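You operate a simulated robot arm through the tools that you are given. There is no shell and no other tool. Be economical: measure what you need, move in short steps, check, and stop when the job is done.

You are at the controls of a simulated two-armed robot. One attempt, no reset.

TASK
Pick up the carton from the top of the small table with one hand, pass it to the other hand and put it on the top of the drill bench. Set down upright: carton.

It is judged by the outcome, as a careful person would: the job done as asked, and still so three seconds after it is handed in. It fails if anything else is knocked over, pushed out of place, dropped, spilled or broken.

THE ROBOT
Two 7-joint arms with two-finger grippers on one trunk, on a base that drives. Base frame: it is fixed to the floor where the robot stands at the start and does not move with it; the origin is under the middle of the robot, x ahead of it, y to its left, z up. Units: mm, degrees, N and s.
The left shoulder is at the start at [50, 216, 1246], the right one opposite. With the tool pointing down near the work surface each hand reaches from about 260 to 800 mm from the robot's upright axis, wherever it stands, measured 20 degrees to its own side. Places, roughly: top of the drill bench [-1200, -700, 900]. Payload 3.18 kg a hand.
The tool frame of a hand sits at the grasp point between the pads (the TCP): z along the fingers, y along the line on which they close. The tips reach 30 mm beyond it. The gripper opens to 144 mm. The gripper's body begins 103 mm behind the TCP.
Orientation is that of the tool frame in the base frame, as a unit quaternion [w, x, y, z]. With the fingers straight down and closing along the base's y, the tool's x points along the base's -x, its y along +y and its z along -z.

THE INTERFACE
- The arms move only by the tool apply_moves. It takes "left_increments", "right_increments" or both (then of equal length, played together; a hand with none holds still); each is a list that holds one entry, the list of rows, each a list of 7 numbers: the shift along the tool's x, y, z in m, then the turn, a rotation vector about the tool's x, y, z in rad, then the finger opening in m, from 0 to 0.144. In form: [[[x, y, z, ax, ay, az, grip], ...]]. A call has 1 to 8 rows; each row is the pose to reach, as a shift and turn from the pose commanded when the call began, along the tool's axes at that moment. Rows are played at 5 a second. More than 50 mm and 8.6 degrees between two rows, or a gripper value outside its range, and nothing of the call is played. A pose out of reach is approached as far as the arm can. The call stops where the force on the tool passes 40 N (or 10 N more than at its start, if that is more) or the arm is blocked; 0.2 s more then pass. The fingers move at their own pace and stop on an object; they squeeze with about 36 N. The grip force told is the motor's: it shows also when the fingers shut on nothing. Time passes only in rows, and 0.2 s behind the last, so rows that repeat a pose let the fingers close. The reply holds the time, the measured pose of the TCP, the force on the tool along the base axes, the opening and the grip force, in the units named above and with some noise, with the torque about the TCP (base axes, N m) and any sound that the robot's microphone picked up.
- Cameras (640 x 400 px; columns grow to the right, rows downward): "scene" is now at [55.2, 80.7, 1418]; the picture's right is [0.99, -0.17, 0.00], its down [-0.12, -0.70, -0.71] and it looks along [0.12, 0.69, -0.71] (base axes); focal length 214 px, centre (320, 200). "left" rides on the left gripper at [76, -16, -143] in its tool frame; the picture's right is [0.21, 0.98, 0.00], its down [-0.84, 0.18, -0.51] and it looks along [-0.50, 0.10, 0.86] (tool axes); focal length 218 px, centre (320, 200). "right" rides on the right gripper at [77, 16, -143] in its tool frame; the picture's right is [-0.21, 0.98, 0.00], its down [-0.84, -0.18, -0.51] and it looks along [-0.50, -0.11, 0.86] (tool axes); focal length 218 px, centre (320, 200). There is no depth. A picture from a camera that has moved, and an enlarged one, comes with that camera's place and axes in the base frame and with its lens.
- capture(camera): a new picture of that camera. No time passes.
- raise_lower(by): slides the trunk up (or, below 0, down) by that many mm; the arms and the scene camera ride with it, the base frame stays. It gives what a move gives, with no picture.
- roll_base(legs): drives the robot by 1 to 6 legs, each [ahead, left, turn to the left] in mm, mm and degrees, along the robot's own axes; the way and the turn of a leg run together, so that a leg with both is an arc; at most 1500 mm and 180 degrees a leg. The arms and the cameras ride along, it lands a little off, and it stops where it bumps. It gives what a move gives.
- head_to(pan, tilt): turns the head with the scene camera to pan (to the left, within 80 degrees either way) and tilt (down, from -29 to 69), counted from straight ahead of the robot. It gives what a move gives.
- close_up(camera, box): a new picture of the part [left, top, right, bottom] of that camera's present view, enlarged. No time passes.
- finish_job(): hands the job in; it is judged then, once.

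Work in short steps. Places have to be worked out from the pictures, the camera data and where the tool is seen: move nearer, look again, correct. Check each grasp and each placing, and mend what went wrong. You have 120 turns and 100 pictures in all, those below and enlarged ones among them. Open the grippers and draw the arms clear of the work before you hand the job in, unless the task says otherwise; then end with one line.

The tools are called after ">>>" by a JSON object that holds its "name" and its "arguments". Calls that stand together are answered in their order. apply_moves: Moves the arms, as the interface text tells. Its arguments: {"type":"object","properties":{"left_increments":{"type":"array","items":{"type":"array","items":{"type":"array","items":{"type":"number"}}}},"right_increments":{"type":"array","items":{"type":"array","items":{"type":"array","items":{"type":"number"}}}}},"required":[]} The other tools are called the same way: raise_lower (by) slides the trunk up or down; roll_base (legs) drives the base; head_to (pan, tilt) turns the head that bears the scene camera; capture (camera) takes a picture; close_up (camera, box) takes an enlarged picture of a part of a camera's view; finish_job () hands the job in.

At the start:

```text
time_s: 0.0
left_tcp_pos: [383.2, 536.2, 1260.5]
left_orientation: [0.0, -0.001, 1.0, 0.0]
left_ft_force: [-0.3, -0.2, -0.3]
left_wrist_torque: [0.03, 0.01, -0.02]
left_gripper_width: 143.9
left_grasp_force: 0.0
right_tcp_pos: [337.3, 62.8, 1257.8]
right_orientation: [-0.001, 0.001, 1.0, 0.0]
right_ft_force: [-0.1, 0.1, -0.5]
right_wrist_torque: [0.0, 0.0, -0.01]
right_gripper_width: 144.3
right_grasp_force: 0.2
trunk travel left (down, up): [-325.0, 44.0]
robot x, y, heading: [-0.1, -0.4, 0.2]
head pan, tilt: [80.2, 45.1]
```

scene: 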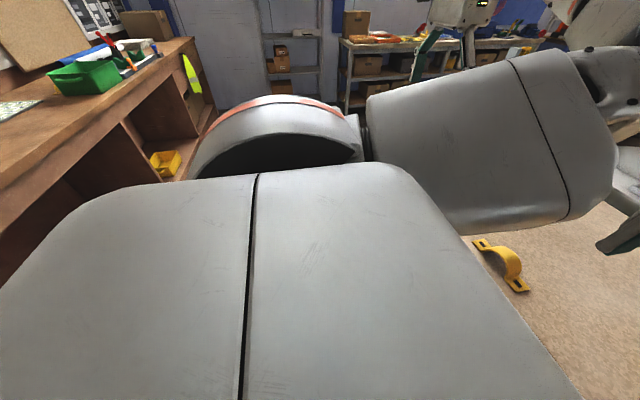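
right: 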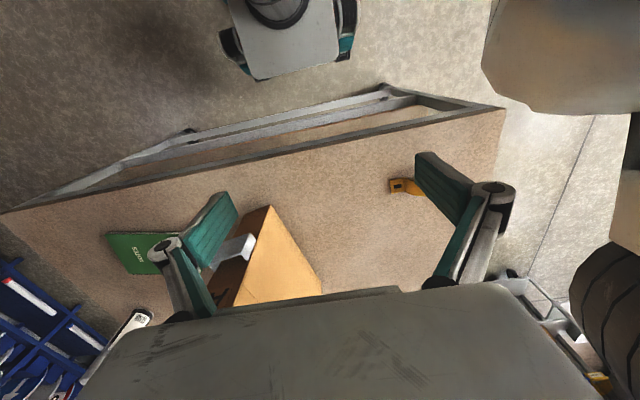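
left: 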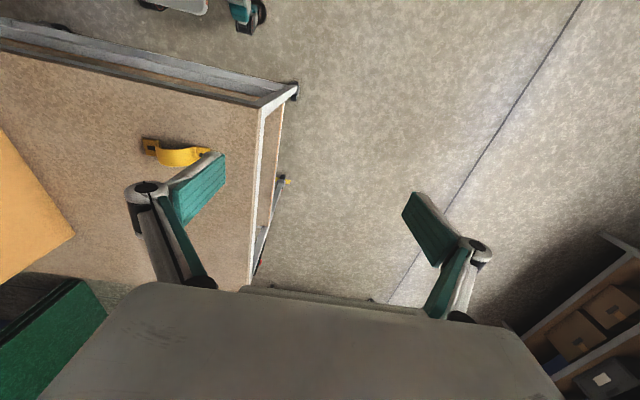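

The wrist cameras show a small table in front with a carton-like object, a green box and a yellow clamp. I turn the head ahead to see it.

>>> {"name": "head_to", "arguments": {"pan": 0, "tilt": 50}}

>>> {"name": "capture", "arguments": {"camera": "scene"}}

```text
time_s: 1.5
left_tcp_pos: [385.3, 536.8, 1260.2]
left_orientation: [0.0, -0.001, 1.0, 0.0]
left_ft_force: [0.1, 0.4, -0.6]
left_wrist_torque: [-0.03, -0.03, -0.02]
left_gripper_width: 143.9
left_grasp_force: 0.1
right_tcp_pos: [337.1, 61.7, 1258.1]
right_orientation: [-0.001, 0.0, 1.0, 0.0]
right_ft_force: [0.3, -0.8, -0.2]
right_wrist_torque: [-0.02, 0.02, 0.01]
right_gripper_width: 144.1
right_grasp_force: 0.0
trunk travel left (down, up): [-325.0, 44.0]
robot x, y, heading: [-1.0, -1.3, 0.3]
head pan, tilt: [0.0, 50.0]
```

```text
96 pictures are left
camera scene: at [118.4, 0.8, 1411.3], right [0.0, -1.0, 0.0], down [-0.77, 0.0, -0.64], along [0.64, 0.0, -0.77], focal length 214 px, centre (320, 200)
```

scene: 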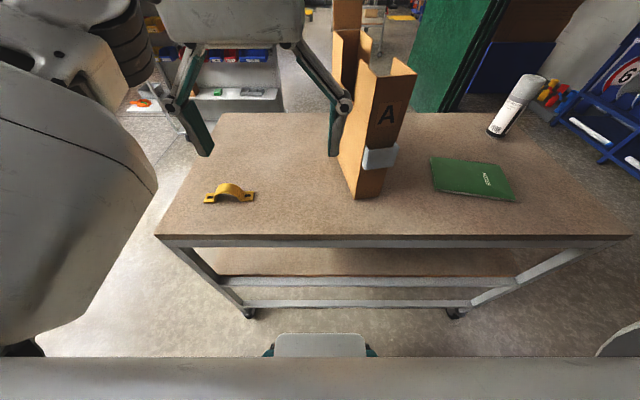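

The carton (marked "A") stands on the table roughly ahead. I look closer at it and from the right wrist.

>>> {"name": "close_up", "arguments": {"camera": "scene", "box": [280, 0, 480, 220]}}

>>> {"name": "close_up", "arguments": {"camera": "right", "box": [100, 170, 420, 330]}}

```text
1.82 times, centred on (380, 110) of scene
camera zoom: at [118.4, 0.8, 1411.3], right [0.0, -1.0, 0.0], down [-0.77, 0.0, -0.64], along [0.64, 0.0, -0.77], focal length 390 px, centre (211, 364)
```

zoom: 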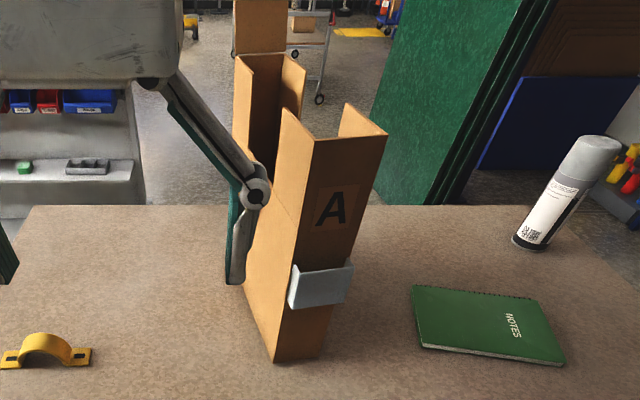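

```text
2.00 times, centred on (260, 250) of right
camera zoom: at [260.7, 78.8, 1400.5], right [0.21, 0.98, 0.0], down [0.84, -0.18, 0.51], along [0.5, -0.11, -0.86], focal length 436 px, centre (440, 100)
```

zoom: 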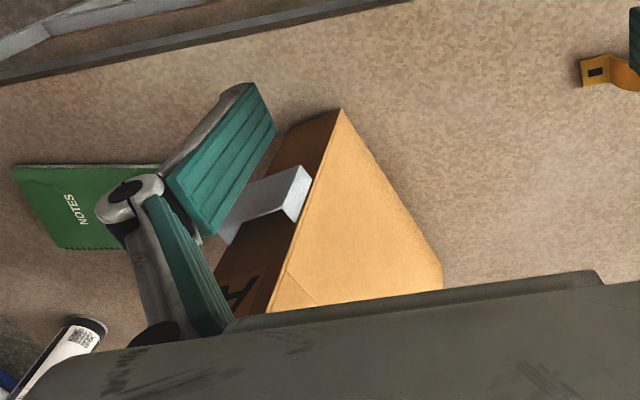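

The right hand hides part of the carton. I draw it aside to its right (−y) and up a bit, and look again.

>>> {"name": "apply_moves", "arguments": {"right_increments": [[[0, -0.05, 0, 0, 0, 0, 0.144], [0, -0.1, 0, 0, 0, 0, 0.144], [0, -0.15, 0, 0, 0, 0, 0.144], [0, -0.2, 0, 0, 0, 0, 0.144], [0, -0.25, 0, 0, 0, 0, 0.144], [0, -0.3, 0, 0, 0, 0, 0.144], [0, -0.35, 0, 0, 0, 0, 0.144]]]}}

>>> {"name": "capture", "arguments": {"camera": "scene"}}

>>> {"name": "capture", "arguments": {"camera": "right"}}

```text
time_s: 3.1
left_tcp_pos: [383.5, 533.8, 1261.1]
left_orientation: [0.0, -0.001, 1.0, 0.0]
left_ft_force: [0.2, -0.4, 0.3]
left_wrist_torque: [0.04, -0.03, 0.01]
left_gripper_width: 144.2
left_grasp_force: 0.0
right_tcp_pos: [337.4, -289.8, 1256.2]
right_orientation: [-0.001, -0.002, 1.0, 0.001]
right_ft_force: [-0.7, -1.2, 0.8]
right_wrist_torque: [0.02, 0.0, 0.0]
right_gripper_width: 143.9
right_grasp_force: 0.1
trunk travel left (down, up): [-325.0, 44.0]
robot x, y, heading: [-0.9, -3.0, -0.3]
head pan, tilt: [0.0, 50.0]
```

```text
93 pictures are left
camera scene: at [117.7, -1.2, 1411.4], right [0.0, -1.0, 0.0], down [-0.77, 0.0, -0.64], along [0.64, 0.0, -0.77], focal length 214 px, centre (320, 200)
```

scene: 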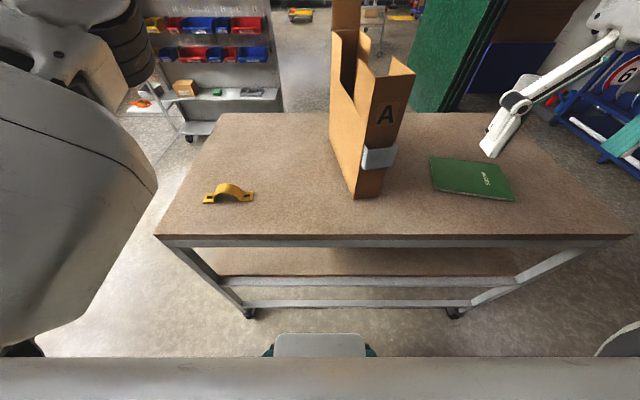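

```text
92 pictures are left
camera right: at [259.5, -273.4, 1399.0], right [0.21, 0.98, 0.0], down [0.84, -0.18, 0.51], along [0.5, -0.1, -0.86], focal length 218 px, centre (320, 200)
```

right: 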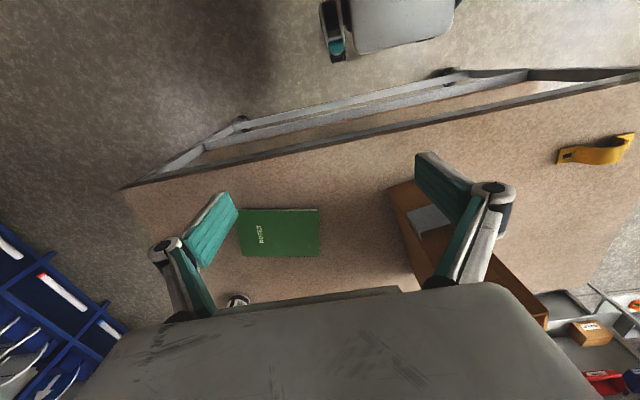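

>>> {"name": "close_up", "arguments": {"camera": "scene", "box": [300, 0, 440, 210]}}

```text
1.90 times, centred on (370, 105) of scene
camera zoom: at [117.7, -1.2, 1411.4], right [0.0, -1.0, 0.0], down [-0.77, 0.0, -0.64], along [0.64, 0.0, -0.77], focal length 408 px, centre (225, 381)
```

zoom: 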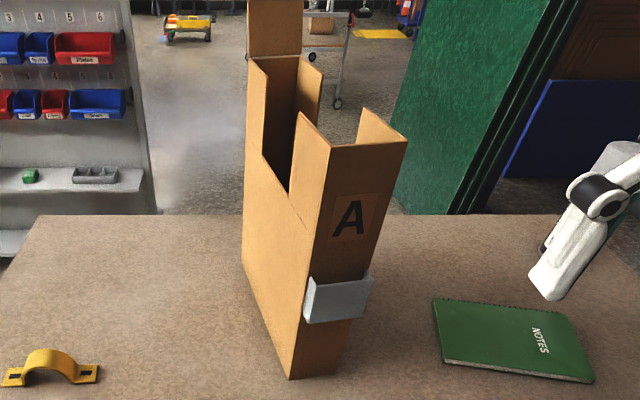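

The carton is about 300 deep × 78 wide × 316 high, with a notch in the side walls, on a table with its top at z≈950; its axis is turned about 12° left. I look at its upper part and, further, at where the bench is.

>>> {"name": "head_to", "arguments": {"pan": -10, "tilt": 25}}

>>> {"name": "capture", "arguments": {"camera": "scene"}}

>>> {"name": "close_up", "arguments": {"camera": "scene", "box": [240, 60, 400, 330]}}

>>> {"name": "head_to", "arguments": {"pan": -80, "tilt": 30}}

>>> {"name": "capture", "arguments": {"camera": "scene"}}

```text
time_s: 4.0
left_tcp_pos: [384.7, 535.9, 1261.0]
left_orientation: [0.0, -0.002, 1.0, 0.0]
left_ft_force: [0.0, -0.6, 1.6]
left_wrist_torque: [0.01, 0.01, -0.05]
left_gripper_width: 144.0
left_grasp_force: 0.1
right_tcp_pos: [335.8, -287.5, 1256.2]
right_orientation: [0.0, -0.001, 1.0, 0.001]
right_ft_force: [-0.2, -0.1, -0.5]
right_wrist_torque: [0.03, 0.0, 0.01]
right_gripper_width: 144.1
right_grasp_force: 0.1
trunk travel left (down, up): [-325.0, 44.0]
robot x, y, heading: [2.8, -0.1, -0.1]
head pan, tilt: [-10.0, 25.0]
```

```text
90 pictures are left
camera scene: at [132.0, -15.6, 1448.7], right [-0.17, -0.98, 0.0], down [-0.42, 0.07, -0.91], along [0.89, -0.16, -0.42], focal length 214 px, centre (320, 200)
```

scene: 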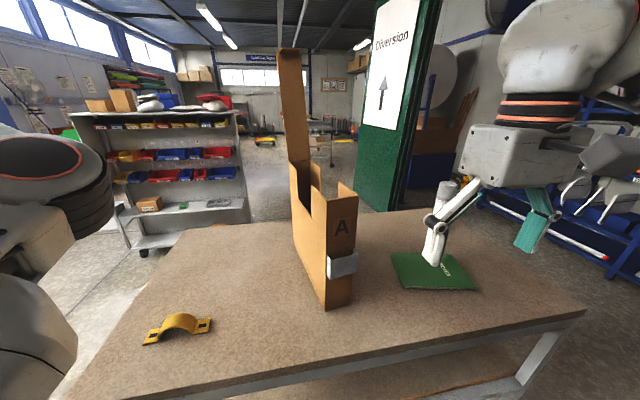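

```text
1.48 times, centred on (320, 195) of scene
camera zoom: at [132.0, -15.6, 1448.7], right [-0.17, -0.98, 0.0], down [-0.42, 0.07, -0.91], along [0.89, -0.16, -0.42], focal length 318 px, centre (320, 207)
```

zoom: 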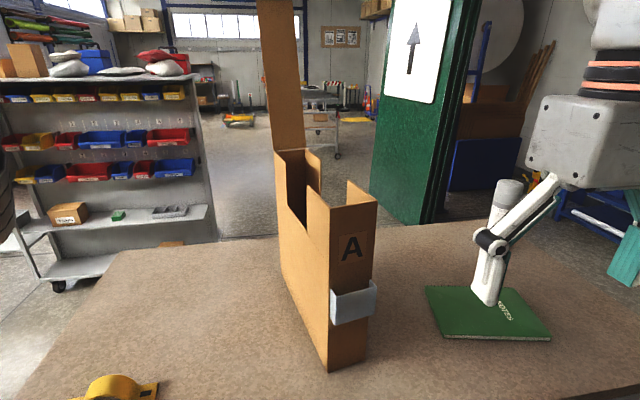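

```text
time_s: 5.4
left_tcp_pos: [384.7, 536.7, 1260.1]
left_orientation: [0.0, -0.002, 1.0, -0.001]
left_ft_force: [0.0, -0.6, -0.1]
left_wrist_torque: [0.01, 0.01, 0.01]
left_gripper_width: 143.9
left_grasp_force: 0.2
right_tcp_pos: [336.3, -286.8, 1256.3]
right_orientation: [-0.001, 0.0, 1.0, 0.0]
right_ft_force: [0.9, -0.4, -0.2]
right_wrist_torque: [-0.01, 0.01, -0.01]
right_gripper_width: 143.6
right_grasp_force: 0.0
trunk travel left (down, up): [-325.0, 44.0]
robot x, y, heading: [-3.8, -1.2, -0.4]
head pan, tilt: [-80.0, 30.0]
```

```text
88 pictures are left
camera scene: at [57.1, -88.4, 1440.8], right [-0.98, -0.17, 0.0], down [-0.09, 0.49, -0.87], along [0.15, -0.85, -0.5], focal length 214 px, centre (320, 200)
```

scene: 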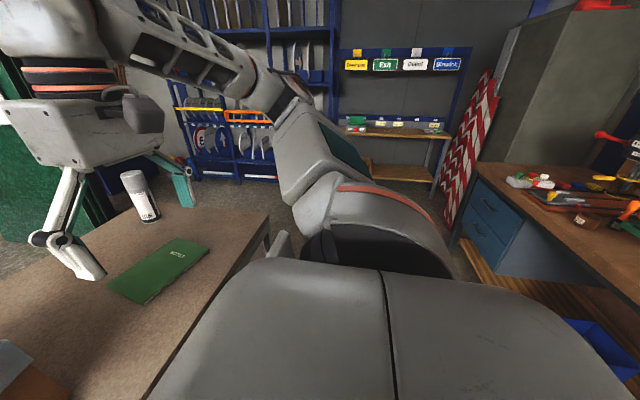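

The carton's rear panel stands about 300 mm higher than the rest, so both arms should come from the robot's side. Plan: right hand grips horizontally from the front, above the grey clip; the left hand takes it from above in the notch. First I back off 120 mm for room.

>>> {"name": "roll_base", "arguments": {"legs": [[-120, 0, 0]]}}

>>> {"name": "head_to", "arguments": {"pan": -5, "tilt": 35}}

>>> {"name": "apply_moves", "arguments": {"right_increments": [[[-0.025, 0, 0.0, 0, -0.14, 0, 0.144], [-0.05, 0, 0.0, 0, -0.28, 0, 0.144], [-0.075, 0, 0.0, 0, -0.42, 0, 0.144], [-0.1, 0, 0, 0, -0.56, 0, 0.144], [-0.125, 0, 0, 0, -0.7, 0, 0.144], [-0.15, 0, 0, 0, -0.84, 0, 0.144], [-0.17, 0, 0, 0, -0.98, 0, 0.144], [-0.184, 0, 0, 0, -1.12, 0, 0.144]]]}}

>>> {"name": "capture", "arguments": {"camera": "scene"}}

```text
time_s: 6.7
left_tcp_pos: [262.5, 536.7, 1259.8]
left_orientation: [0.0, -0.002, 1.0, -0.001]
left_ft_force: [-0.4, 0.5, 0.6]
left_wrist_torque: [0.0, -0.04, 0.0]
left_gripper_width: 144.0
left_grasp_force: 0.0
right_tcp_pos: [216.2, -286.5, 1256.3]
right_orientation: [-0.001, 0.001, 1.0, 0.0]
right_ft_force: [-0.8, 0.1, 0.2]
right_wrist_torque: [-0.04, -0.07, 0.07]
right_gripper_width: 144.3
right_grasp_force: 0.0
trunk travel left (down, up): [-325.0, 44.0]
robot x, y, heading: [-122.6, 0.6, 0.1]
head pan, tilt: [-80.0, 30.0]
```

```text
time_s: 8.1
left_tcp_pos: [263.4, 537.1, 1260.2]
left_orientation: [0.0, -0.002, 1.0, 0.0]
left_ft_force: [0.4, 0.2, 0.0]
left_wrist_torque: [-0.02, -0.03, 0.03]
left_gripper_width: 144.2
left_grasp_force: 0.1
right_tcp_pos: [217.4, -287.6, 1256.0]
right_orientation: [-0.001, 0.0, 1.0, 0.0]
right_ft_force: [-0.7, 0.3, 0.0]
right_wrist_torque: [0.01, 0.01, -0.02]
right_gripper_width: 144.1
right_grasp_force: 0.0
trunk travel left (down, up): [-325.0, 44.0]
robot x, y, heading: [-124.6, 1.8, 0.1]
head pan, tilt: [-5.0, 35.0]
```

```text
time_s: 9.9
left_tcp_pos: [263.9, 536.3, 1260.3]
left_orientation: [0.0, -0.001, 1.0, 0.0]
left_ft_force: [0.8, 0.1, -0.1]
left_wrist_torque: [-0.01, -0.01, 0.0]
left_gripper_width: 144.1
left_grasp_force: 0.1
right_tcp_pos: [406.2, -287.1, 1258.4]
right_orientation: [0.531, 0.0, 0.847, 0.0]
right_ft_force: [-0.8, 0.1, -0.4]
right_wrist_torque: [-0.01, -0.03, 0.0]
right_gripper_width: 143.7
right_grasp_force: 0.0
right hand out of reach, approached as far as the arm can: row 8
trunk travel left (down, up): [-325.0, 44.0]
robot x, y, heading: [-120.4, -0.7, 0.1]
head pan, tilt: [-5.0, 35.0]
```

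```text
87 pictures are left
camera scene: at [9.6, -7.1, 1433.0], right [-0.09, -1.0, 0.0], down [-0.57, 0.05, -0.82], along [0.82, -0.07, -0.57], focal length 214 px, centre (320, 200)
```

scene: 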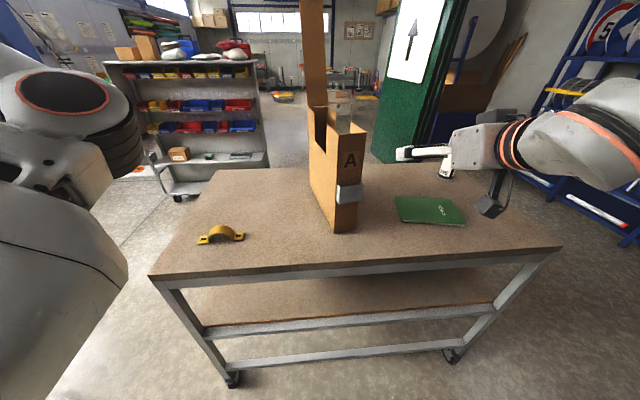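

The right hand is tilted 64° up from straight down, near a limit there. I continue to horizontal while lowering and moving inward.

>>> {"name": "apply_moves", "arguments": {"right_increments": [[[0.02, 0.02, 0.01, 0, -0.0, 0, 0.144], [0.04, 0.04, 0.02, 0, -0.1, 0, 0.144], [0.063, 0.06, 0.031, 0, -0.22, 0, 0.144], [0.063, 0.08, 0.031, 0, -0.34, 0, 0.144], [0.063, 0.09, 0.031, 0, -0.45, 0, 0.144]]]}}

>>> {"name": "capture", "arguments": {"camera": "scene"}}

>>> {"name": "capture", "arguments": {"camera": "right"}}

```text
time_s: 11.3
left_tcp_pos: [262.8, 535.7, 1261.5]
left_orientation: [0.001, -0.002, 1.0, 0.0]
left_ft_force: [0.4, -0.8, -0.1]
left_wrist_torque: [0.05, -0.05, -0.03]
left_gripper_width: 143.8
left_grasp_force: 0.1
right_tcp_pos: [409.7, -168.5, 1272.0]
right_orientation: [0.688, 0.145, 0.709, 0.06]
right_ft_force: [-0.9, -1.1, 0.0]
right_wrist_torque: [-0.02, 0.03, 0.08]
right_gripper_width: 143.8
right_grasp_force: 0.0
right hand out of reach, approached as far as the arm can: row 1, 2, 3, 4, 5
trunk travel left (down, up): [-325.0, 44.0]
robot x, y, heading: [-122.6, 2.5, 0.1]
head pan, tilt: [-5.0, 35.0]
stopped in row 5 (right hand): the arm was blocked; the commanded pose is now the measured one
```

```text
86 pictures are left
camera scene: at [7.2, -8.3, 1433.2], right [-0.09, -1.0, 0.0], down [-0.57, 0.05, -0.82], along [0.82, -0.07, -0.57], focal length 214 px, centre (320, 200)
```

scene: 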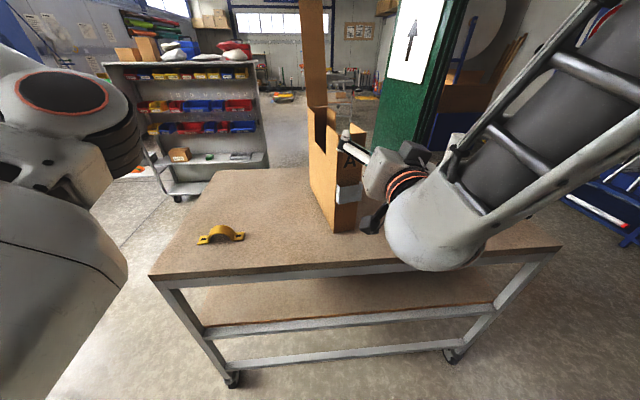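

```text
85 pictures are left
camera right: at [269.1, -115.2, 1209.8], right [0.12, 0.87, 0.48], down [-0.52, -0.36, 0.78], along [0.85, -0.34, 0.41], focal length 218 px, centre (320, 200)
```

right: 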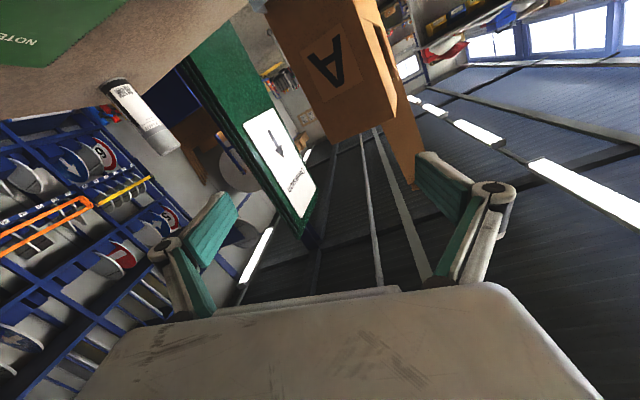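

The horizontal pose runs the right arm into its limits. I return it to a 45° pose; a front-down slanted grip on the front column will leave room for the left hand too.

>>> {"name": "apply_moves", "arguments": {"right_increments": [[[-0.009, -0.019, -0.003, 0, 0.125, -0.054, 0.144], [-0.017, -0.038, -0.006, 0, 0.25, -0.108, 0.144], [-0.026, -0.057, -0.009, 0, 0.375, -0.162, 0.144], [-0.035, -0.077, -0.012, 0, 0.5, -0.216, 0.144], [-0.044, -0.096, -0.015, 0, 0.625, -0.27, 0.144], [-0.052, -0.115, -0.017, 0, 0.749, -0.323, 0.144]]]}}

>>> {"name": "capture", "arguments": {"camera": "scene"}}

```text
time_s: 12.7
left_tcp_pos: [264.0, 536.1, 1260.1]
left_orientation: [0.0, -0.002, 1.0, 0.0]
left_ft_force: [-0.8, 0.7, 0.8]
left_wrist_torque: [0.0, -0.03, -0.01]
left_gripper_width: 144.0
left_grasp_force: 0.0
right_tcp_pos: [381.6, -288.8, 1288.0]
right_orientation: [0.381, -0.005, 0.924, -0.003]
right_ft_force: [-0.9, -0.1, -0.2]
right_wrist_torque: [0.0, 0.0, 0.02]
right_gripper_width: 144.1
right_grasp_force: 0.1
right hand out of reach, approached as far as the arm can: row 1, 2
trunk travel left (down, up): [-325.0, 44.0]
robot x, y, heading: [-120.6, -0.3, 0.0]
head pan, tilt: [-5.0, 35.0]
```

```text
84 pictures are left
camera scene: at [9.3, -7.5, 1433.0], right [-0.09, -1.0, 0.0], down [-0.57, 0.05, -0.82], along [0.82, -0.07, -0.57], focal length 214 px, centre (320, 200)
```

scene: 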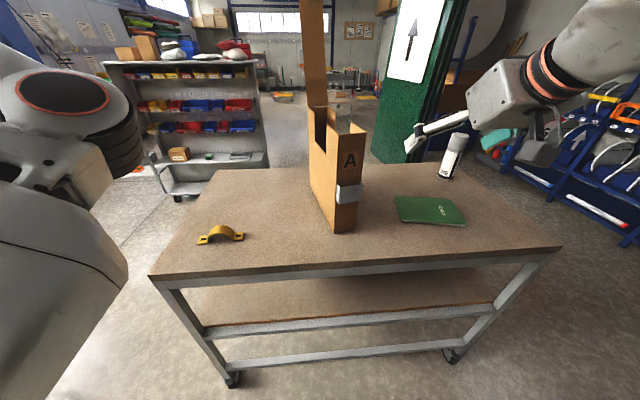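

Back in a clean 45° pose. Now a precise look at the carton.

>>> {"name": "close_up", "arguments": {"camera": "scene", "box": [280, 90, 380, 240]}}

```text
2.67 times, centred on (330, 165) of scene
camera zoom: at [9.3, -7.5, 1433.0], right [-0.09, -1.0, 0.0], down [-0.57, 0.05, -0.82], along [0.82, -0.07, -0.57], focal length 572 px, centre (293, 293)
```

zoom: 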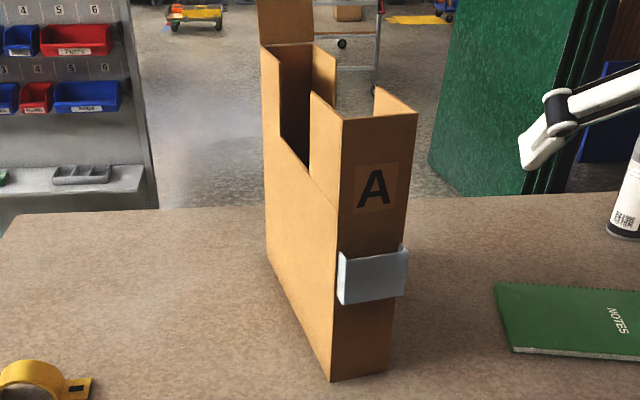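

Carton refined: front-left bottom (508,−97), front-right (518,−168), axis turned 11.5°, top of walls at 1266. I move the right hand to a pre-grasp in front of and above the front column, with the yaw matched.

>>> {"name": "apply_moves", "arguments": {"right_increments": [[[-0.019, 0.037, 0.009, -0.0355, 0, -0.0355, 0.144], [-0.038, 0.073, 0.018, -0.071, 0, -0.071, 0.144], [-0.057, 0.11, 0.027, -0.1065, 0, -0.1065, 0.144], [-0.075, 0.146, 0.035, -0.142, 0, -0.142, 0.144], [-0.075, 0.146, 0.035, -0.142, 0, -0.142, 0.144]]]}}

>>> {"name": "capture", "arguments": {"camera": "scene"}}

>>> {"name": "capture", "arguments": {"camera": "right"}}

```text
time_s: 13.9
left_tcp_pos: [263.1, 536.6, 1259.3]
left_orientation: [0.0, -0.002, 1.0, 0.0]
left_ft_force: [0.9, 0.2, 0.6]
left_wrist_torque: [0.0, 0.04, -0.02]
left_gripper_width: 143.9
left_grasp_force: 0.1
right_tcp_pos: [458.8, -142.0, 1315.1]
right_orientation: [0.38, -0.097, 0.919, 0.034]
right_ft_force: [-1.0, 0.8, 0.2]
right_wrist_torque: [0.01, -0.01, 0.03]
right_gripper_width: 143.9
right_grasp_force: 0.1
trunk travel left (down, up): [-325.0, 44.0]
robot x, y, heading: [-120.8, -0.5, 0.0]
head pan, tilt: [-5.0, 35.0]
```

```text
82 pictures are left
camera scene: at [8.4, -7.9, 1433.1], right [-0.09, -1.0, 0.0], down [-0.57, 0.05, -0.82], along [0.82, -0.07, -0.57], focal length 214 px, centre (320, 200)
```

scene: 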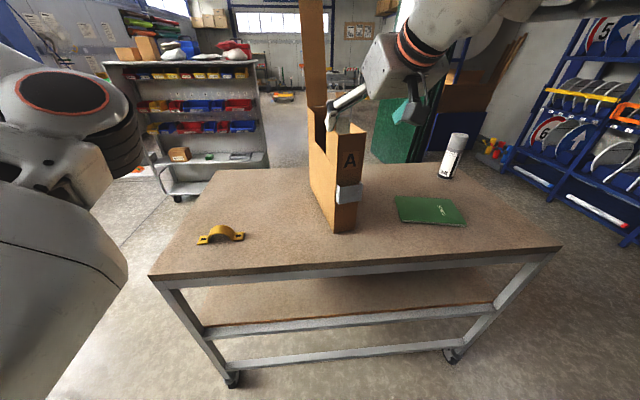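

```text
81 pictures are left
camera right: at [302.9, -157.1, 1362.4], right [-0.06, 0.99, 0.14], down [0.27, -0.12, 0.96], along [0.96, 0.09, -0.26], focal length 218 px, centre (320, 200)
```

right: 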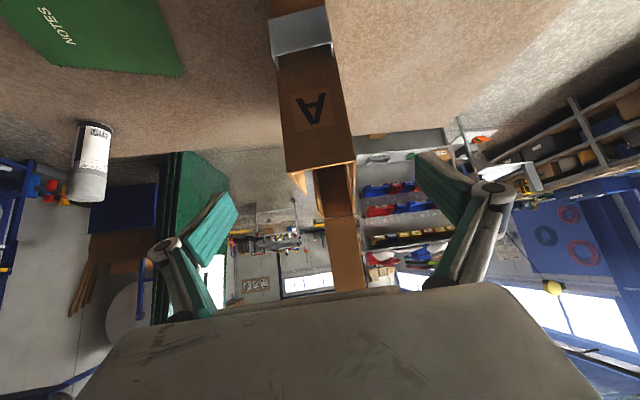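

Carton front edge is centred between the fingers (col ~321). I advance 163 mm along the fingers onto the front column.

>>> {"name": "apply_moves", "arguments": {"right_increments": [[[0, 0, 0.04, 0, 0, 0, 0.144], [0, 0, 0.08, 0, 0, 0, 0.144], [0, 0, 0.115, 0, 0, 0, 0.144], [0, 0, 0.14, 0, 0, 0, 0.144], [0, 0, 0.162, 0, 0, 0, 0.144]]]}}

>>> {"name": "capture", "arguments": {"camera": "right"}}

>>> {"name": "close_up", "arguments": {"camera": "scene", "box": [260, 40, 460, 240]}}

```text
time_s: 15.1
left_tcp_pos: [264.0, 539.2, 1259.7]
left_orientation: [-0.001, -0.002, 1.0, -0.001]
left_ft_force: [0.2, -0.2, 0.3]
left_wrist_torque: [0.0, 0.03, 0.02]
left_gripper_width: 144.1
left_grasp_force: 0.1
right_tcp_pos: [571.8, -119.4, 1200.7]
right_orientation: [0.38, -0.096, 0.919, 0.033]
right_ft_force: [-0.2, -0.7, 0.0]
right_wrist_torque: [-0.02, 0.04, -0.01]
right_gripper_width: 144.0
right_grasp_force: 0.0
trunk travel left (down, up): [-325.0, 44.0]
robot x, y, heading: [-117.9, 3.4, -0.0]
head pan, tilt: [-5.0, 35.0]
```

```text
80 pictures are left
camera right: at [416.5, -133.8, 1247.5], right [-0.06, 0.99, 0.14], down [0.27, -0.12, 0.96], along [0.96, 0.09, -0.26], focal length 218 px, centre (320, 200)
```

right: 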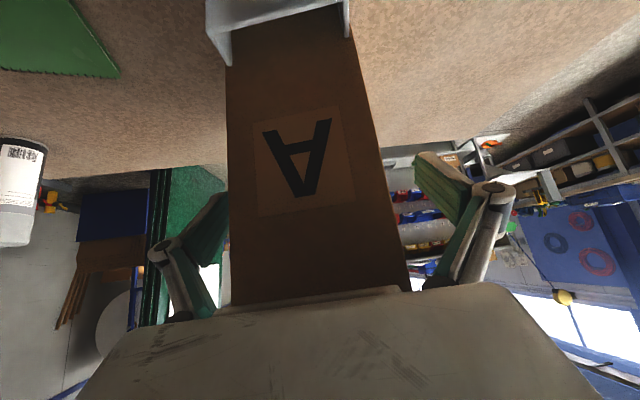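

```text
2.00 times, centred on (360, 140) of scene
camera zoom: at [10.0, -6.7, 1432.9], right [-0.09, -1.0, 0.0], down [-0.57, 0.05, -0.82], along [0.82, -0.07, -0.57], focal length 429 px, centre (240, 320)
```

zoom: 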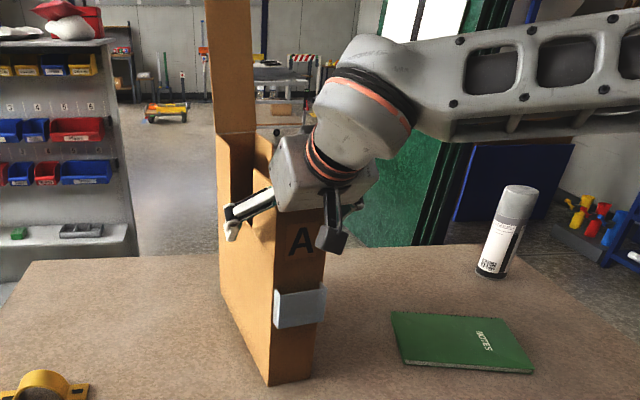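

The column sits centred between the fingers and nothing touches. I close the gripper.

>>> {"name": "apply_moves", "arguments": {"right_increments": [[[0, 0, 0, 0, 0, 0, 0.1], [0, 0, 0, 0, 0, 0, 0.08], [0, 0, 0, 0, 0, 0, 0.05], [0, 0, 0, 0, 0, 0, 0.05]]]}}

>>> {"name": "close_up", "arguments": {"camera": "scene", "box": [260, 40, 460, 240]}}

```text
time_s: 16.1
left_tcp_pos: [262.6, 537.9, 1260.5]
left_orientation: [0.0, -0.002, 1.0, -0.001]
left_ft_force: [-0.3, -0.6, 0.1]
left_wrist_torque: [-0.03, -0.02, 0.04]
left_gripper_width: 143.9
left_grasp_force: 0.1
right_tcp_pos: [571.0, -117.4, 1202.7]
right_orientation: [0.381, -0.097, 0.919, 0.035]
right_ft_force: [-1.3, -1.7, 13.9]
right_wrist_torque: [0.25, 0.84, -0.13]
right_gripper_width: 102.1
right_grasp_force: 36.2
trunk travel left (down, up): [-325.0, 44.0]
robot x, y, heading: [-118.1, -0.9, 0.0]
head pan, tilt: [-5.0, 35.0]
```

```text
2.00 times, centred on (360, 140) of scene
camera zoom: at [7.8, -6.8, 1433.3], right [-0.09, -1.0, 0.0], down [-0.57, 0.05, -0.82], along [0.82, -0.07, -0.57], focal length 429 px, centre (240, 320)
```

zoom: 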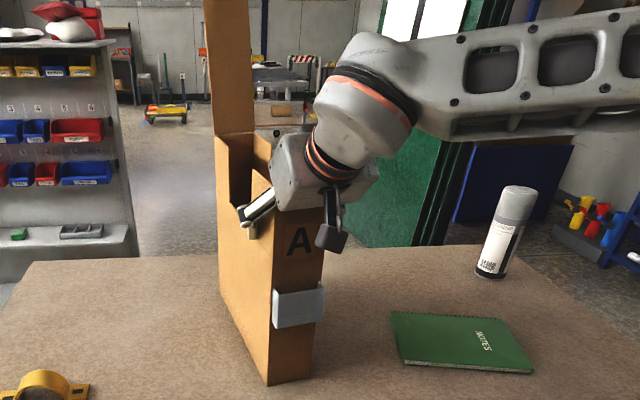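

The gripper stopped at 102 mm, wider than the ~72 mm I measured, with 14 N upward force. I check from the wrist camera what it is touching.

>>> {"name": "capture", "arguments": {"camera": "right"}}

>>> {"name": "close_up", "arguments": {"camera": "scene", "box": [305, 80, 405, 180]}}

```text
77 pictures are left
camera right: at [414.6, -133.7, 1249.7], right [-0.06, 0.99, 0.14], down [0.27, -0.12, 0.96], along [0.96, 0.09, -0.26], focal length 218 px, centre (320, 200)
```

right: 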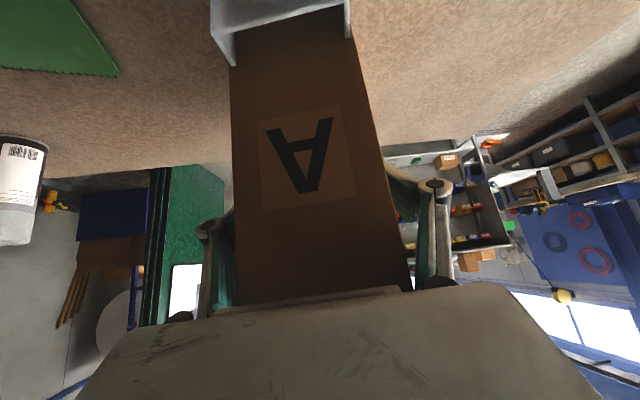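

```text
4.00 times, centred on (355, 130) of scene
camera zoom: at [7.8, -6.8, 1433.3], right [-0.09, -1.0, 0.0], down [-0.57, 0.05, -0.82], along [0.82, -0.07, -0.57], focal length 858 px, centre (180, 480)
```

zoom: 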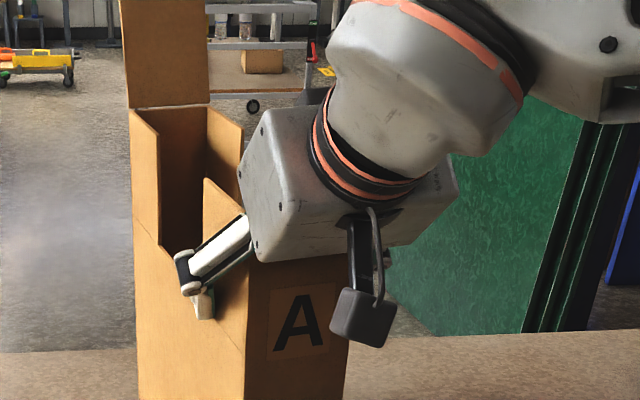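

The pads appear to bear on both side walls at 36 N, even if the told width is larger than expected. I test with a small 20 mm lift.

>>> {"name": "apply_moves", "arguments": {"right_increments": [[[-0.0035, 0, -0.0035, 0, 0, 0, 0.05], [-0.007, 0, -0.007, 0, 0, 0, 0.05], [-0.0105, 0, -0.0105, 0, 0, 0, 0.05], [-0.014, 0, -0.014, 0, 0, 0, 0.05], [-0.014, 0, -0.014, 0, 0, 0, 0.05]]]}}

>>> {"name": "capture", "arguments": {"camera": "scene"}}

>>> {"name": "capture", "arguments": {"camera": "right"}}

```text
time_s: 17.3
left_tcp_pos: [265.1, 537.1, 1259.5]
left_orientation: [0.0, -0.001, 1.0, 0.0]
left_ft_force: [-0.2, -0.2, 0.5]
left_wrist_torque: [-0.01, 0.0, 0.02]
left_gripper_width: 144.1
left_grasp_force: 0.1
right_tcp_pos: [571.1, -119.9, 1219.1]
right_orientation: [0.378, -0.097, 0.92, 0.034]
right_ft_force: [1.0, -0.7, -3.0]
right_wrist_torque: [-0.04, 0.26, -0.03]
right_gripper_width: 101.2
right_grasp_force: 36.2
trunk travel left (down, up): [-325.0, 44.0]
robot x, y, heading: [-118.7, 3.0, -0.0]
head pan, tilt: [-5.0, 35.0]
```

```text
75 pictures are left
camera scene: at [9.5, -6.9, 1433.0], right [-0.09, -1.0, 0.0], down [-0.57, 0.05, -0.82], along [0.82, -0.07, -0.57], focal length 214 px, centre (320, 200)
```

scene: 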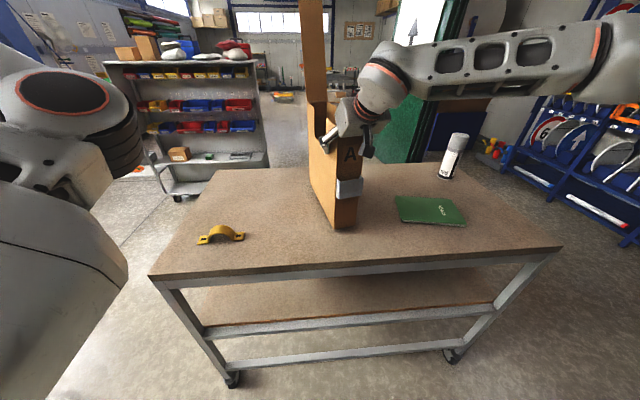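

```text
74 pictures are left
camera right: at [415.5, -133.7, 1267.0], right [-0.06, 0.99, 0.14], down [0.27, -0.12, 0.96], along [0.96, 0.09, -0.26], focal length 218 px, centre (320, 200)
```

right: 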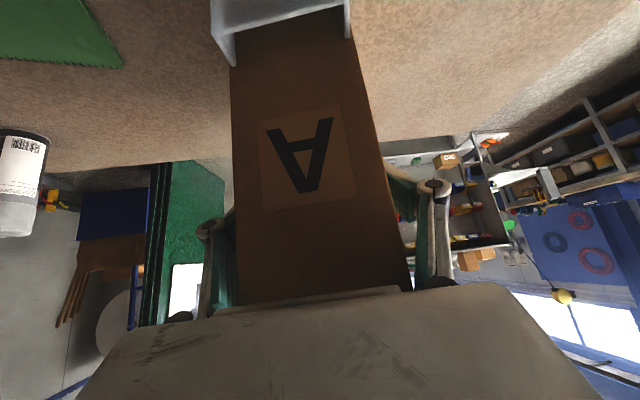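

The carton rises with the hand (load ~3 N so light, ~0.3 kg). I lift another 70 mm and check tilt.

>>> {"name": "apply_moves", "arguments": {"right_increments": [[[-0.012, 0, -0.012, 0, 0, 0, 0.05], [-0.025, 0, -0.025, 0, 0, 0, 0.05], [-0.037, 0, -0.037, 0, 0, 0, 0.05], [-0.05, 0, -0.05, 0, 0, 0, 0.05], [-0.05, 0, -0.05, 0, 0, 0, 0.05]]]}}

>>> {"name": "capture", "arguments": {"camera": "scene"}}

>>> {"name": "capture", "arguments": {"camera": "left"}}

```text
time_s: 18.5
left_tcp_pos: [263.5, 537.6, 1260.1]
left_orientation: [-0.001, -0.002, 1.0, 0.0]
left_ft_force: [0.6, 0.4, 0.2]
left_wrist_torque: [0.02, 0.01, -0.02]
left_gripper_width: 144.0
left_grasp_force: 0.0
right_tcp_pos: [570.9, -118.4, 1290.6]
right_orientation: [0.378, -0.099, 0.92, 0.036]
right_ft_force: [0.4, 0.2, -1.8]
right_wrist_torque: [-0.06, 0.23, 0.01]
right_gripper_width: 100.4
right_grasp_force: 36.4
trunk travel left (down, up): [-325.0, 44.0]
robot x, y, heading: [-122.4, -0.1, 0.2]
head pan, tilt: [-5.0, 35.0]
```

```text
73 pictures are left
camera scene: at [9.8, -7.0, 1433.0], right [-0.09, -1.0, 0.0], down [-0.57, 0.05, -0.82], along [0.82, -0.07, -0.57], focal length 214 px, centre (320, 200)
```

scene: 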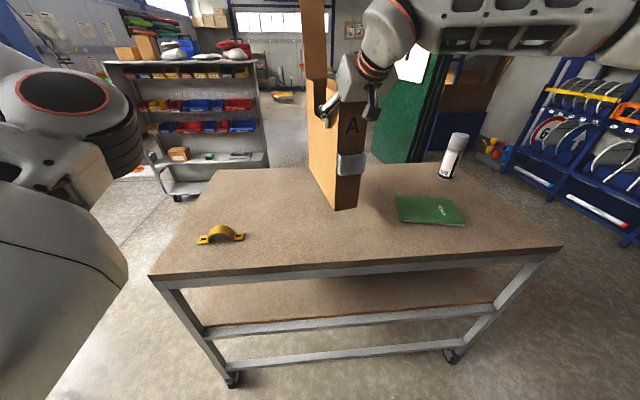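

```text
72 pictures are left
camera left: at [187.3, 520.5, 1404.1], right [-0.21, 0.98, 0.0], down [0.84, 0.18, 0.51], along [0.5, 0.11, -0.86], focal length 218 px, centre (320, 200)
```

left: 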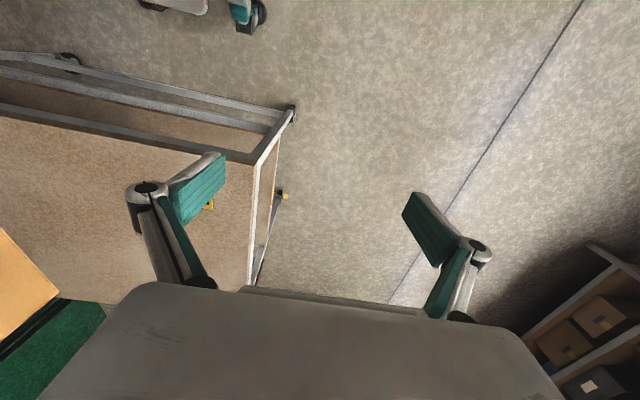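

The carton is airborne, level and well held. I draw it back toward the robot by 170 mm and turn it straight ahead for the handover.

>>> {"name": "apply_moves", "arguments": {"right_increments": [[[0.0195, 0.007, -0.0195, 0.024, 0, 0.024, 0.05], [0.039, 0.014, -0.039, 0.047, 0, 0.047, 0.05], [0.0585, 0.021, -0.0585, 0.071, 0, 0.071, 0.05], [0.078, 0.028, -0.078, 0.095, 0, 0.095, 0.05], [0.0975, 0.035, -0.0975, 0.118, 0, 0.118, 0.05], [0.117, 0.042, -0.117, 0.142, 0, 0.142, 0.05], [0.117, 0.042, -0.117, 0.142, 0, 0.142, 0.05]]]}}

>>> {"name": "head_to", "arguments": {"pan": 0, "tilt": 35}}

>>> {"name": "capture", "arguments": {"camera": "scene"}}

>>> {"name": "capture", "arguments": {"camera": "right"}}

```text
time_s: 20.1
left_tcp_pos: [264.9, 537.3, 1260.9]
left_orientation: [-0.001, -0.002, 1.0, -0.001]
left_ft_force: [1.0, 0.3, 0.2]
left_wrist_torque: [0.04, 0.01, 0.0]
left_gripper_width: 144.0
left_grasp_force: 0.1
right_tcp_pos: [398.7, -111.2, 1289.8]
right_orientation: [0.381, -0.004, 0.924, -0.004]
right_ft_force: [0.0, -0.5, -2.7]
right_wrist_torque: [0.04, 0.25, 0.03]
right_gripper_width: 99.5
right_grasp_force: 36.0
trunk travel left (down, up): [-325.0, 44.0]
robot x, y, heading: [-120.8, 1.2, -0.2]
head pan, tilt: [-5.0, 35.0]
```

```text
time_s: 20.8
left_tcp_pos: [264.5, 538.0, 1260.6]
left_orientation: [0.0, -0.002, 1.0, -0.001]
left_ft_force: [0.0, 0.7, 0.3]
left_wrist_torque: [0.02, 0.04, 0.01]
left_gripper_width: 144.0
left_grasp_force: 0.1
right_tcp_pos: [399.5, -110.6, 1290.1]
right_orientation: [0.382, -0.005, 0.924, -0.005]
right_ft_force: [-0.4, 0.1, -2.0]
right_wrist_torque: [0.01, 0.24, -0.01]
right_gripper_width: 99.2
right_grasp_force: 36.0
trunk travel left (down, up): [-325.0, 44.0]
robot x, y, heading: [-124.6, -1.5, 0.0]
head pan, tilt: [0.0, 35.0]
```

```text
71 pictures are left
camera scene: at [9.6, 0.8, 1433.0], right [0.0, -1.0, 0.0], down [-0.57, 0.0, -0.82], along [0.82, 0.0, -0.57], focal length 214 px, centre (320, 200)
```

scene: 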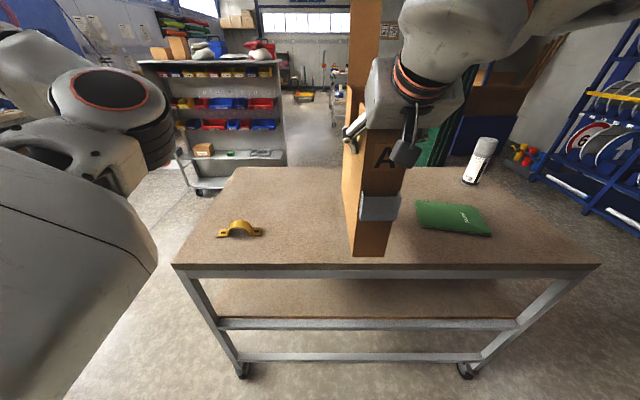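

```text
70 pictures are left
camera right: at [244.0, -94.5, 1337.3], right [0.14, 0.98, 0.14], down [0.24, -0.17, 0.96], along [0.96, -0.1, -0.26], focal length 218 px, centre (320, 200)
```

right: 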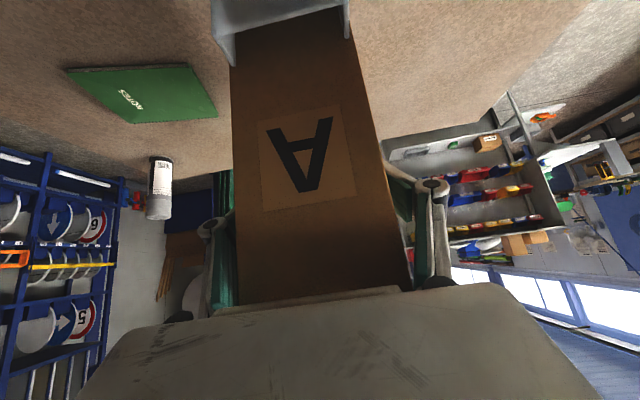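

The carton is unchanged in the grip. I lower it 60 mm (bottom still ~30 mm above the table) so the left hand can come in from above, while the left rises and begins moving over.

>>> {"name": "apply_moves", "arguments": {"right_increments": [[[0.01, 0, 0.01, 0, 0, 0, 0.05], [0.02, 0, 0.02, 0, 0, 0, 0.05], [0.03, 0, 0.03, 0, 0, 0, 0.05], [0.0424, 0, 0.0424, 0, 0, 0, 0.05], [0.0424, 0, 0.0424, 0, 0, 0, 0.05], [0.0424, 0, 0.0424, 0, 0, 0, 0.05], [0.0424, 0, 0.0424, 0, 0, 0, 0.05], [0.0424, 0, 0.0424, 0, 0, 0, 0.05]]], "left_increments": [[[-0.02, -0.0, -0.04, 0, 0, 0, 0.144], [-0.04, -0.02, -0.08, 0, 0, 0, 0.144], [-0.07, -0.05, -0.1, 0, 0, 0, 0.144], [-0.1, -0.09, -0.1, 0, 0, 0, 0.144], [-0.13, -0.13, -0.1, 0, 0, 0, 0.144], [-0.16, -0.17, -0.1, 0, 0, 0, 0.144], [-0.19, -0.21, -0.1, 0, 0, 0, 0.144], [-0.23, -0.24, -0.1, 0, 0, 0, 0.144]]]}}

>>> {"name": "capture", "arguments": {"camera": "scene"}}

>>> {"name": "capture", "arguments": {"camera": "left"}}

```text
time_s: 21.6
left_tcp_pos: [309.9, 537.4, 1319.5]
left_orientation: [-0.073, -0.071, 0.994, 0.046]
left_ft_force: [-0.3, 0.6, 0.4]
left_wrist_torque: [-0.02, 0.02, -0.01]
left_gripper_width: 144.0
left_grasp_force: 0.0
right_tcp_pos: [399.5, -110.5, 1250.0]
right_orientation: [0.381, -0.004, 0.925, -0.004]
right_ft_force: [-0.1, 0.1, -1.4]
right_wrist_torque: [0.01, 0.25, -0.04]
right_gripper_width: 98.5
right_grasp_force: 36.0
trunk travel left (down, up): [-325.0, 44.0]
robot x, y, heading: [-116.7, 0.2, -0.0]
head pan, tilt: [0.0, 35.0]
stopped in row 4 (left hand): the arm was blocked; the commanded pose is now the measured one
```

```text
69 pictures are left
camera scene: at [10.0, 1.0, 1433.0], right [0.0, -1.0, 0.0], down [-0.57, 0.0, -0.82], along [0.82, 0.0, -0.57], focal length 214 px, centre (320, 200)
```

scene: 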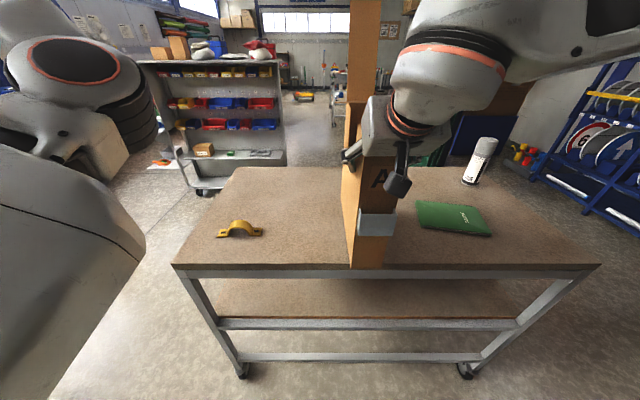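

```text
68 pictures are left
camera left: at [258.7, 499.2, 1470.7], right [-0.33, 0.93, 0.13], down [0.88, 0.26, 0.4], along [0.34, 0.25, -0.91], focal length 218 px, centre (320, 200)
```

left: 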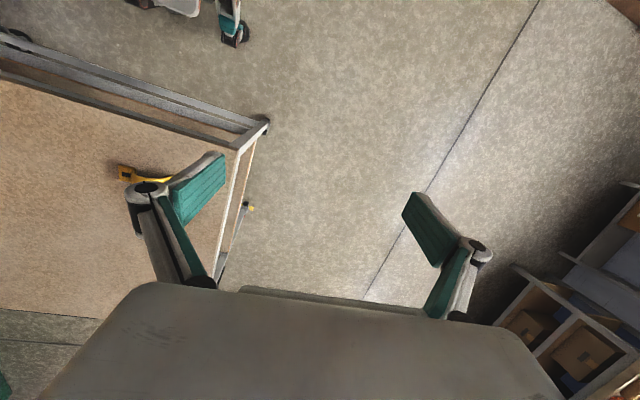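

The left arm got blocked when rising so close in (elbow fully folded). I level the hand again and take it forward first, low, then inward.

>>> {"name": "apply_moves", "arguments": {"left_increments": [[[-0.0035, -0.0026, 0.0247, 0.03, -0.048, 0.047, 0.144], [-0.0364, -0.0091, 0.0447, 0.06, -0.096, 0.094, 0.144], [-0.0726, -0.0342, 0.0371, 0.092, -0.146, 0.142, 0.144], [-0.1074, -0.0691, 0.0285, 0.092, -0.146, 0.142, 0.144], [-0.1415, -0.1036, 0.0151, 0.092, -0.146, 0.142, 0.144], [-0.153, -0.144, -0.006, 0.092, -0.146, 0.142, 0.144], [-0.1593, -0.1838, -0.0293, 0.092, -0.146, 0.142, 0.144], [-0.1552, -0.2217, -0.05, 0.092, -0.146, 0.142, 0.144]]]}}

>>> {"name": "capture", "arguments": {"camera": "scene"}}

>>> {"name": "capture", "arguments": {"camera": "left"}}

```text
refused: row 5 steps farther than a row can; nothing moved
```

```text
67 pictures are left
camera scene: at [10.0, 1.0, 1433.0], right [0.0, -1.0, 0.0], down [-0.57, 0.0, -0.82], along [0.82, 0.0, -0.57], focal length 214 px, centre (320, 200)
```

scene: 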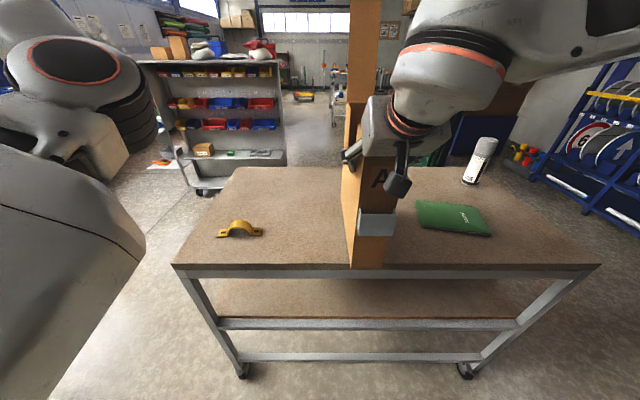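

```text
66 pictures are left
camera left: at [258.7, 499.2, 1470.7], right [-0.33, 0.93, 0.13], down [0.88, 0.26, 0.4], along [0.34, 0.25, -0.91], focal length 218 px, centre (320, 200)
```

left: 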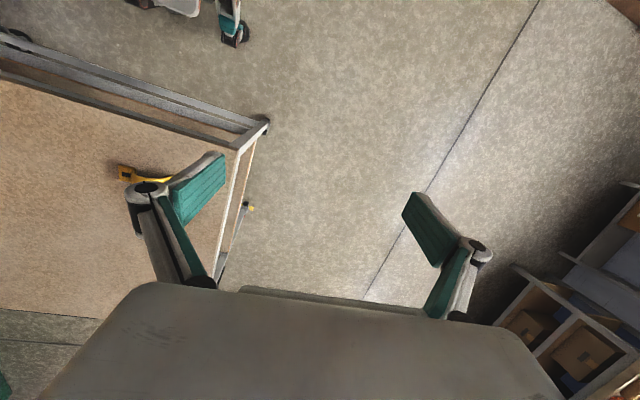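

One step was a hair too long; same path with slightly shorter rows.

>>> {"name": "apply_moves", "arguments": {"left_increments": [[[-0.0035, -0.0026, 0.0247, 0.03, -0.048, 0.047, 0.144], [-0.0364, -0.0091, 0.0447, 0.06, -0.096, 0.094, 0.144], [-0.07, -0.0342, 0.0371, 0.092, -0.146, 0.142, 0.144], [-0.104, -0.067, 0.0285, 0.092, -0.146, 0.142, 0.144], [-0.137, -0.1, 0.016, 0.092, -0.146, 0.142, 0.144], [-0.151, -0.141, -0.004, 0.092, -0.146, 0.142, 0.144], [-0.157, -0.181, -0.027, 0.092, -0.146, 0.142, 0.144], [-0.1552, -0.2217, -0.05, 0.092, -0.146, 0.142, 0.144]]]}}

>>> {"name": "capture", "arguments": {"camera": "scene"}}

>>> {"name": "capture", "arguments": {"camera": "left"}}

```text
time_s: 23.2
left_tcp_pos: [466.1, 470.9, 1317.5]
left_orientation: [-0.006, -0.084, 0.994, 0.075]
left_ft_force: [-0.6, 0.5, -0.8]
left_wrist_torque: [-0.03, -0.01, 0.0]
left_gripper_width: 143.9
left_grasp_force: 0.0
right_tcp_pos: [398.6, -111.4, 1250.0]
right_orientation: [0.382, -0.005, 0.924, -0.004]
right_ft_force: [0.0, 0.2, -2.1]
right_wrist_torque: [-0.01, 0.25, 0.02]
right_gripper_width: 98.1
right_grasp_force: 35.3
trunk travel left (down, up): [-325.0, 44.0]
robot x, y, heading: [-116.8, -0.3, 0.3]
head pan, tilt: [0.0, 35.0]
stopped in row 8 (left hand): the arm was blocked; the commanded pose is now the measured one
```

```text
65 pictures are left
camera scene: at [9.3, 0.9, 1433.1], right [0.0, -1.0, 0.0], down [-0.57, 0.0, -0.82], along [0.82, 0.0, -0.57], focal length 214 px, centre (320, 200)
```

scene: 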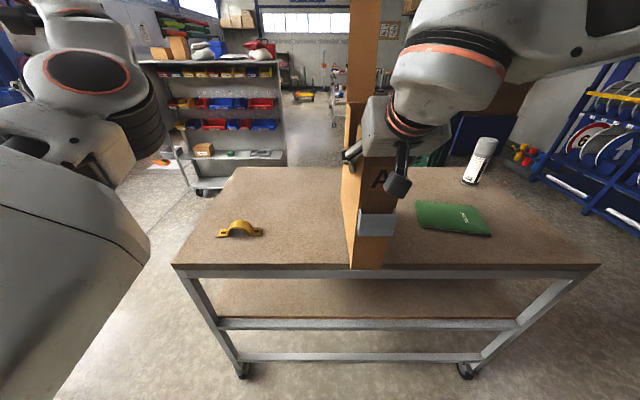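

```text
64 pictures are left
camera left: at [396.1, 421.1, 1457.4], right [-0.37, 0.92, 0.15], down [0.81, 0.24, 0.53], along [0.45, 0.31, -0.84], focal length 218 px, centre (320, 200)
```

left: 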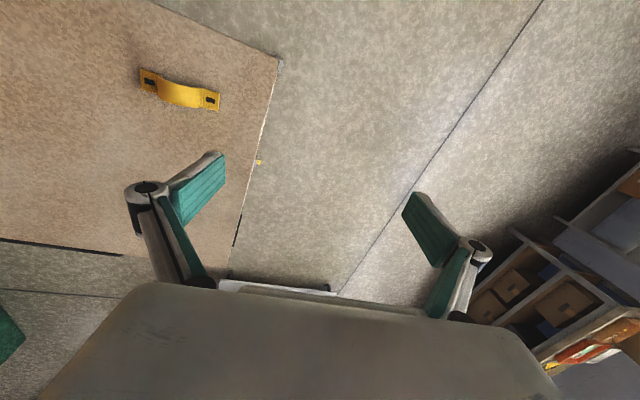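

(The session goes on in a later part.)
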